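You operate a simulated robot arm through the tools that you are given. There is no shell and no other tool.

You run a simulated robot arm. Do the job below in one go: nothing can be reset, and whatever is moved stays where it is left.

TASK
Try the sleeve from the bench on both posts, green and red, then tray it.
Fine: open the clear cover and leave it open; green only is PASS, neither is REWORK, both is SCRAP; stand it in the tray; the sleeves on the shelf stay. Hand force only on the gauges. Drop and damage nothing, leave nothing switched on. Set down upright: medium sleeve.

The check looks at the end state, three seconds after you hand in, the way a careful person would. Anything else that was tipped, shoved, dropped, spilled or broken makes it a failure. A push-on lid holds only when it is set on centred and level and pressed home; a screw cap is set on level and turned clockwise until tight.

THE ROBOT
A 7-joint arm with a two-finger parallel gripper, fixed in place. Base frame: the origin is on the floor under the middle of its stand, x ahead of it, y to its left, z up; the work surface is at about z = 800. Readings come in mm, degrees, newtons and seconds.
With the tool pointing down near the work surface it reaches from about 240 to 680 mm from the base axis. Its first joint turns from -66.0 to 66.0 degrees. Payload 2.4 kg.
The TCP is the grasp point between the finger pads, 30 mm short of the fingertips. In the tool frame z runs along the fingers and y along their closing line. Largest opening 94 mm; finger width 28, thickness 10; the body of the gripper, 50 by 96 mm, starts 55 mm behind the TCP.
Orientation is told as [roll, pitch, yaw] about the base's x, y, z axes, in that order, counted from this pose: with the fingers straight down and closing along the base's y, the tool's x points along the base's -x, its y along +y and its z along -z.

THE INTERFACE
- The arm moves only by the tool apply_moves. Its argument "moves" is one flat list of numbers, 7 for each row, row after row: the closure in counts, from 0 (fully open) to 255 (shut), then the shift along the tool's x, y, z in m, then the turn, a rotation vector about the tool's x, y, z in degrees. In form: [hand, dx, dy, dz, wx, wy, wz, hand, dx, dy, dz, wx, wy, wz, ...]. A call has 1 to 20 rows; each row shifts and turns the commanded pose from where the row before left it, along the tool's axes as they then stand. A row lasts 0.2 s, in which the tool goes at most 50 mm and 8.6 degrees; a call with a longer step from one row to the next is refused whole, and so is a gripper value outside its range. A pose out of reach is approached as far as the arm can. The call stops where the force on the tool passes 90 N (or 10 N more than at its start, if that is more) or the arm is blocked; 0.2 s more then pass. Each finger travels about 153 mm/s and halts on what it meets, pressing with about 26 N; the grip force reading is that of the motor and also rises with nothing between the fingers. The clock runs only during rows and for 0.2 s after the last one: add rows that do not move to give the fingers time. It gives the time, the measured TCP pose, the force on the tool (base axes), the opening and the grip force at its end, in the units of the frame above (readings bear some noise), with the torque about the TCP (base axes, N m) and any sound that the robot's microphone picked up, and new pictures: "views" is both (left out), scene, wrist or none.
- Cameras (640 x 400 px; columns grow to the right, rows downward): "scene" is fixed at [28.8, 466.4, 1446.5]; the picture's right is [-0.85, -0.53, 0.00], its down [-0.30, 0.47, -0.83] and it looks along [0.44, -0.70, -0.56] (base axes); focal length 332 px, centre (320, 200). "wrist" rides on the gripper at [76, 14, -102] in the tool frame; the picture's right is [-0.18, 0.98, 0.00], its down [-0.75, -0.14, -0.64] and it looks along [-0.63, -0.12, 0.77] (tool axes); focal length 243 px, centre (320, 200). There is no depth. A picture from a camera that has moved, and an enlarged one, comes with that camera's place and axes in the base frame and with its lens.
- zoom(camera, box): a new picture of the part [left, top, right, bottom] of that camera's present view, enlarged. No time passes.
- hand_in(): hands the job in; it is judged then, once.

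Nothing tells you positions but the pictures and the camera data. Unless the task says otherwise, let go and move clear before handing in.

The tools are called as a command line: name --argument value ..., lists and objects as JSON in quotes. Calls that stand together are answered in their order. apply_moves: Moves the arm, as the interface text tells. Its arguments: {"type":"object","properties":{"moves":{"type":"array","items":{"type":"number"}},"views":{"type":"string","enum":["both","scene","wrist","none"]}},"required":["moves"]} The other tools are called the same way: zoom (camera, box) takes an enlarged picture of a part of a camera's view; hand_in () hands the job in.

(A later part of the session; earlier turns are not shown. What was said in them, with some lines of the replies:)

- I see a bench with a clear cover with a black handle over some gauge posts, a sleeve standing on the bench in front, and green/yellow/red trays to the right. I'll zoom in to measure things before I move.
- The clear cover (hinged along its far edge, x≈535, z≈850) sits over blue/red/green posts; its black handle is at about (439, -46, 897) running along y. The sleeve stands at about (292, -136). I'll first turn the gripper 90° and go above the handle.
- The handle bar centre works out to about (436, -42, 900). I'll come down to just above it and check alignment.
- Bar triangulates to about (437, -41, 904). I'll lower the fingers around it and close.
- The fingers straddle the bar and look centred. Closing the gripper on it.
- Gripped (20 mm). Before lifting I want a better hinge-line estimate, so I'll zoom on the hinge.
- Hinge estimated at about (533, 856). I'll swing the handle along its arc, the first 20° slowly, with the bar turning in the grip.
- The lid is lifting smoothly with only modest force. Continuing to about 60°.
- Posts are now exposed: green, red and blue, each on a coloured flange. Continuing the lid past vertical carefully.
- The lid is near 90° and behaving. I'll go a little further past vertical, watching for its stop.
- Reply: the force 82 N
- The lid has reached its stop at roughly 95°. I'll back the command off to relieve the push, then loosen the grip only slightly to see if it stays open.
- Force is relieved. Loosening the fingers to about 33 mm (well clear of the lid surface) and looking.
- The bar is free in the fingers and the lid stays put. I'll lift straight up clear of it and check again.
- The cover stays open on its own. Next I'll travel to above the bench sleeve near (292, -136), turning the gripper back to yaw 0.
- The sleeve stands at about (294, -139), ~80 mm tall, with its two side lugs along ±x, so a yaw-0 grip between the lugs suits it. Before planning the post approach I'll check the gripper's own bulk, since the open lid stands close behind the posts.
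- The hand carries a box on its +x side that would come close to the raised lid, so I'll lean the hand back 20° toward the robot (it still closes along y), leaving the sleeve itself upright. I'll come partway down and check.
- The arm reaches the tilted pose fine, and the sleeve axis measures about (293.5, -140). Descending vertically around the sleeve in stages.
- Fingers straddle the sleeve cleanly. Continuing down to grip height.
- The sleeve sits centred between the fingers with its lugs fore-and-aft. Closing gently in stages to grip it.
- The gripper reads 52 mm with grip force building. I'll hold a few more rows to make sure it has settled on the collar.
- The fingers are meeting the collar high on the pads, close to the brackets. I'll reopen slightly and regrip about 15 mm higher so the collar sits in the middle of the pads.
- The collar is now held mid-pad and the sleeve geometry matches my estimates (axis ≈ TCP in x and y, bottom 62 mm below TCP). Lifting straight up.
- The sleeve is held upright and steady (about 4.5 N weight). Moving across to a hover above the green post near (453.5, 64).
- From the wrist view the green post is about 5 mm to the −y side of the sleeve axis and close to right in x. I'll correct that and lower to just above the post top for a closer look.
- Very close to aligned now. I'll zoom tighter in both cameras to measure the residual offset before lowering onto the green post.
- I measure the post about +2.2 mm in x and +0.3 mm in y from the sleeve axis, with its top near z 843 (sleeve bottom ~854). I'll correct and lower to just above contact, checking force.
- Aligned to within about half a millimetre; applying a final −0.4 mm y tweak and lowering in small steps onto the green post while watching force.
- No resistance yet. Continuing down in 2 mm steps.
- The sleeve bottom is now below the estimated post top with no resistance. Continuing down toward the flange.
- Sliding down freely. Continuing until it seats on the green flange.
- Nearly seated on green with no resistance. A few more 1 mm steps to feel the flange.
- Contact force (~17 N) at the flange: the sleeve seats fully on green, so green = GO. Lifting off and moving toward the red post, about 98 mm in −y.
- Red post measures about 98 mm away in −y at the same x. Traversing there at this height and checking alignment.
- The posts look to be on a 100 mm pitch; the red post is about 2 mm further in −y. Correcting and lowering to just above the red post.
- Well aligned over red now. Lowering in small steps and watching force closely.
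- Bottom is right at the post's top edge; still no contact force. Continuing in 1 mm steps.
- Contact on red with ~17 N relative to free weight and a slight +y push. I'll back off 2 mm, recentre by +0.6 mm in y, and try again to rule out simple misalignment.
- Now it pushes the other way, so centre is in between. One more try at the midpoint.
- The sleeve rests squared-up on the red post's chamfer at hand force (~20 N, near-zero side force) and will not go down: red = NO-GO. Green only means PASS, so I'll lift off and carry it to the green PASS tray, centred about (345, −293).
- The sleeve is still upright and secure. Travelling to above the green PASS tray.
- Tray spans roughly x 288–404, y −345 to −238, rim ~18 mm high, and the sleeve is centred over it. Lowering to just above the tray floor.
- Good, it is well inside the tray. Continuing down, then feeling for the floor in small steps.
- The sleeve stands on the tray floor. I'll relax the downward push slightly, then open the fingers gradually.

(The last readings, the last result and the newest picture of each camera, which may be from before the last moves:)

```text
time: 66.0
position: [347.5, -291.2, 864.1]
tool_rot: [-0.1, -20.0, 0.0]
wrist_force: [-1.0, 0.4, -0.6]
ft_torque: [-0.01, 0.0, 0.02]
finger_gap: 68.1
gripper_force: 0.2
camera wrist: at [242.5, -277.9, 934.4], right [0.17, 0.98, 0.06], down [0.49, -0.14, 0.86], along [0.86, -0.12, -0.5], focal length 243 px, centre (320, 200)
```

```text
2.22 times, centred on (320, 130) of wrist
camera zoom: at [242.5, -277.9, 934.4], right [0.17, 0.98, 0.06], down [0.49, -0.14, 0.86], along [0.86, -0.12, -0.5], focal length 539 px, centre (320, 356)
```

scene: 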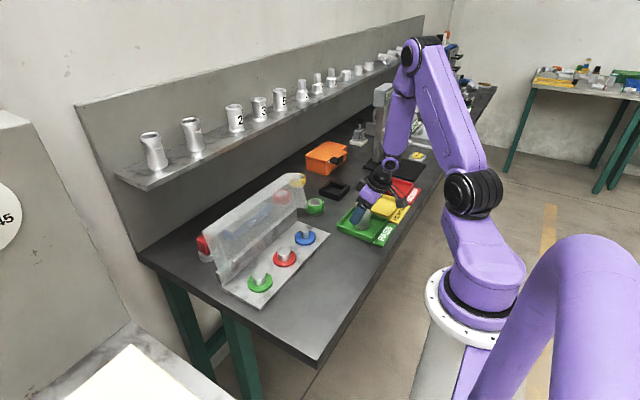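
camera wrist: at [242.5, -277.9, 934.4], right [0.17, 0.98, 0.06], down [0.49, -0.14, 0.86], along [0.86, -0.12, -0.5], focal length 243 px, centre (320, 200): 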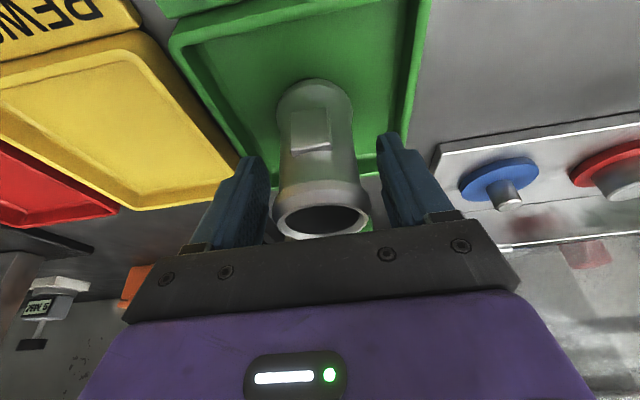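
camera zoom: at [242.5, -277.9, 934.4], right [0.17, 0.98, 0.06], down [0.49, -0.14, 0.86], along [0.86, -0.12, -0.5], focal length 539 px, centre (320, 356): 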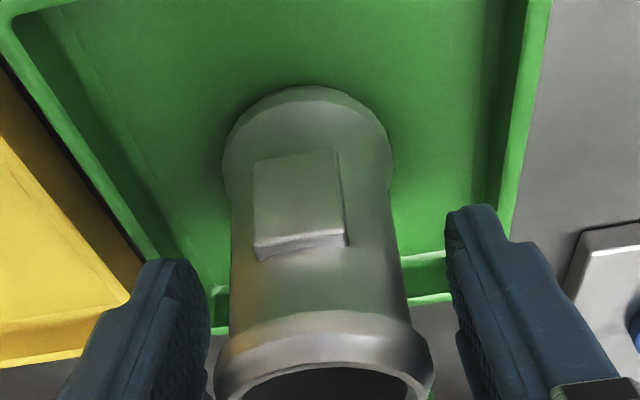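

The sleeve stands free on the tray floor. Opening a little wider and lifting straight up.

apply_moves --moves '[50, 0, 0, 0, 0, 0, 0, 45, 0, 0, 0, 0, 0, 0, 45, -0.00342, 0, -0.0094, 0, 0, 0, 45, -0.00684, 0, -0.01879, 0, 0, 0, 45, -0.00855, 0, -0.02349, 0, 0, 0, 45, -0.00855, 0, -0.02349, 0, 0, 0, 45, -0.00855, 0, -0.02349, 0, 0, 0, 45, -0.00855, 0, -0.02349, 0, 0, 0, 45, 0, 0, 0, 0, 0, 0]' --views "both"

zoom --camera "scene" --box '[325, 160, 425, 260]'

zoom --camera "wrist" --box '[160, 0, 460, 200]'

```text
time: 68.0
position: [348.5, -291.5, 993.8]
tool_rot: [0.0, -20.0, 0.0]
wrist_force: [0.7, 0.1, 0.6]
ft_torque: [0.01, -0.01, 0.01]
finger_gap: 77.4
gripper_force: 0.0
camera wrist: at [243.3, -277.9, 1063.6], right [0.17, 0.98, 0.06], down [0.49, -0.14, 0.86], along [0.86, -0.12, -0.5], focal length 243 px, centre (320, 200)
```

scene: 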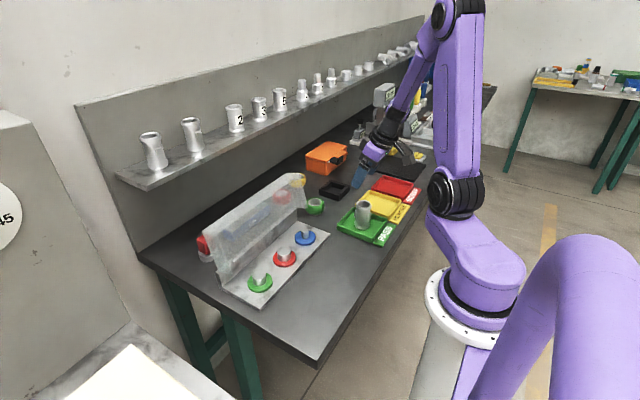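
wrist: 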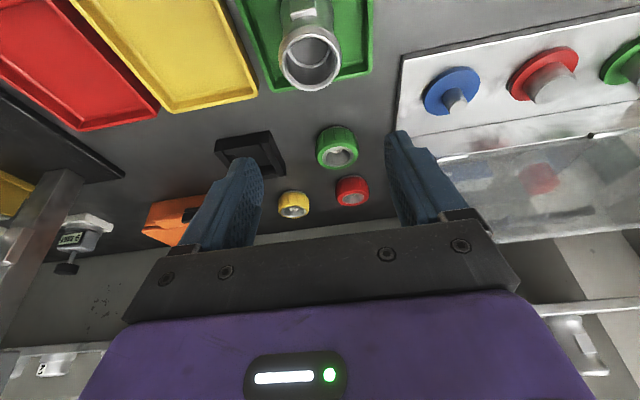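

```text
4.00 times, centred on (375, 210) of scene
camera zoom: at [28.8, 466.4, 1446.5], right [-0.85, -0.53, 0.0], down [-0.3, 0.47, -0.83], along [0.44, -0.7, -0.56], focal length 1327 px, centre (100, 160)
```

zoom: 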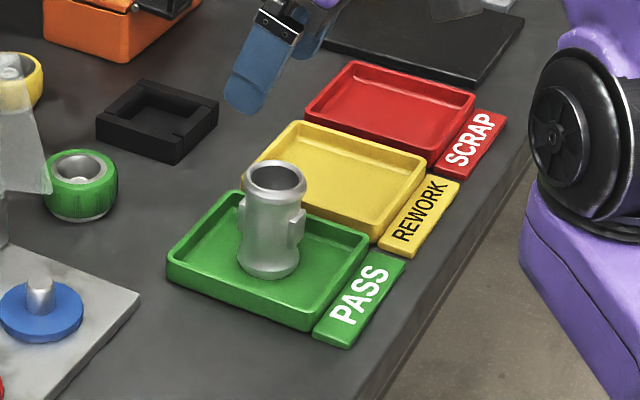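

```text
2.00 times, centred on (310, 100) of wrist
camera zoom: at [243.3, -277.9, 1063.6], right [0.17, 0.98, 0.06], down [0.49, -0.14, 0.86], along [0.86, -0.12, -0.5], focal length 485 px, centre (340, 400)
```

zoom: 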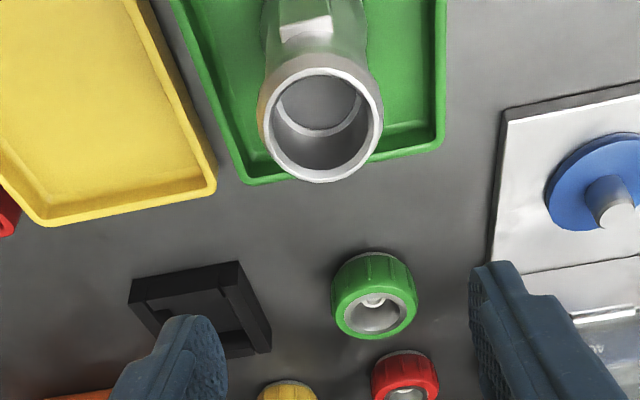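

The sleeve stands upright in the green PASS tray, the cover is still open, and nothing else has moved. I'll raise the arm clear and take a last look.

apply_moves --moves '[45, -0.01026, 0, -0.02819, 0, 0, 0, 45, -0.01026, 0, -0.02819, 0, 0, 0, 45, -0.01026, 0, -0.02819, 0, 0, 0, 45, 0, 0, -0.01, 0, 6.5, 0, 45, 0, 0, -0.01, 0, 6.5, 0, 45, 0, 0, -0.01, 0, 7, 0, 45, 0, 0, 0, 0, 0, 0, 45, 0, 0, 0, 0, 0, 0]' --views "both"

zoom --camera "scene" --box '[190, 150, 430, 310]'

zoom --camera "scene" --box '[100, 40, 440, 200]'

```text
time: 69.8
position: [340.0, -291.4, 1113.2]
tool_rot: [0.0, 0.0, 0.0]
wrist_force: [-0.3, 0.4, -0.4]
ft_torque: [0.01, 0.0, -0.04]
finger_gap: 77.5
gripper_force: 0.1
camera wrist: at [266.6, -277.3, 1216.0], right [0.18, 0.98, 0.0], down [0.75, -0.14, 0.64], along [0.63, -0.12, -0.77], focal length 243 px, centre (320, 200)
```

scene: 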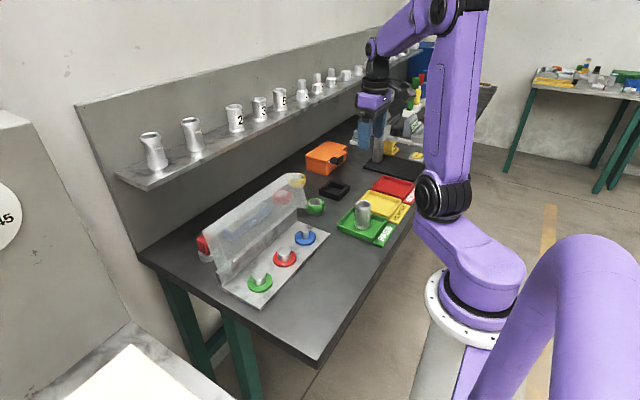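
wrist: 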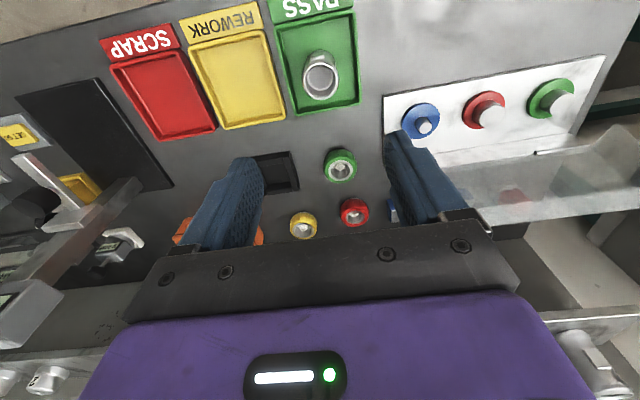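

```text
2.50 times, centred on (310, 230) of scene
camera zoom: at [28.8, 466.4, 1446.5], right [-0.85, -0.53, 0.0], down [-0.3, 0.47, -0.83], along [0.44, -0.7, -0.56], focal length 830 px, centre (345, 125)
```

zoom: 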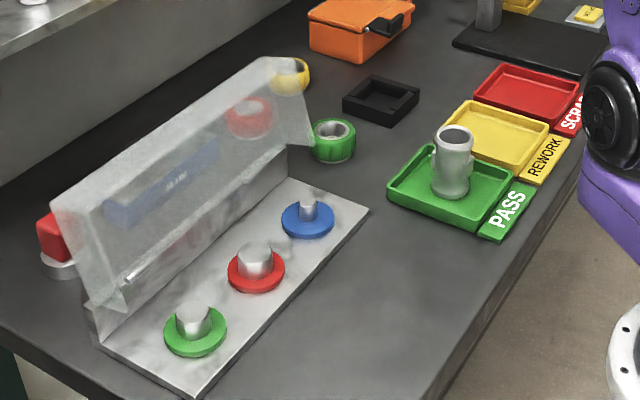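

```text
1.88 times, centred on (270, 120) of scene
camera zoom: at [28.8, 466.4, 1446.5], right [-0.85, -0.53, 0.0], down [-0.3, 0.47, -0.83], along [0.44, -0.7, -0.56], focal length 624 px, centre (414, 351)
```

zoom: 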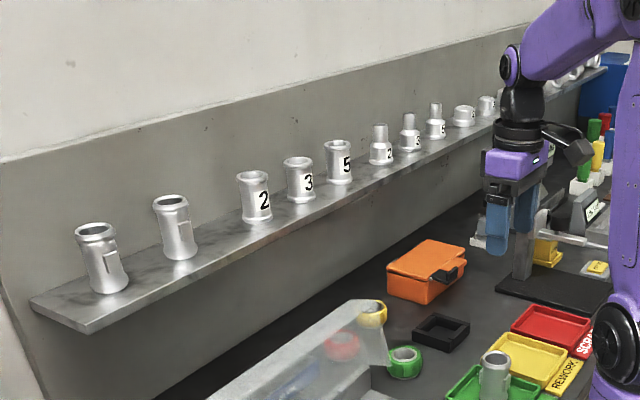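

The cover is standing open, and the sleeve is upright in the green PASS tray (green fitted, red did not). The shelf sleeves haven't moved and the arm is clear, so I'm handing in.

hand_in

```text
The job is handed in.
```

The sleeve is a PASS and now stands upright in the green PASS tray; I've handed the job in, and no result has come back.

- **Green post:** it slid all the way down to the flange with no resistance.
- **Red post:** it stopped on the post's chamfered top edge, about 15 mm above the flange. I pressed with about 20 N and re-centred it twice, and it still would not go down.
- **Cover:** the clear cover is open past vertical and stays open on its own. When I opened it, it met its stop at about 95° and I briefly pushed against the stop with about 80 N before backing off. The cover and hinge show no damage in the pictures.
- **Everything else:** the shelf sleeves and the other items on the bench were not touched, and nothing was switched on. The gripper is open and clear of the bench.
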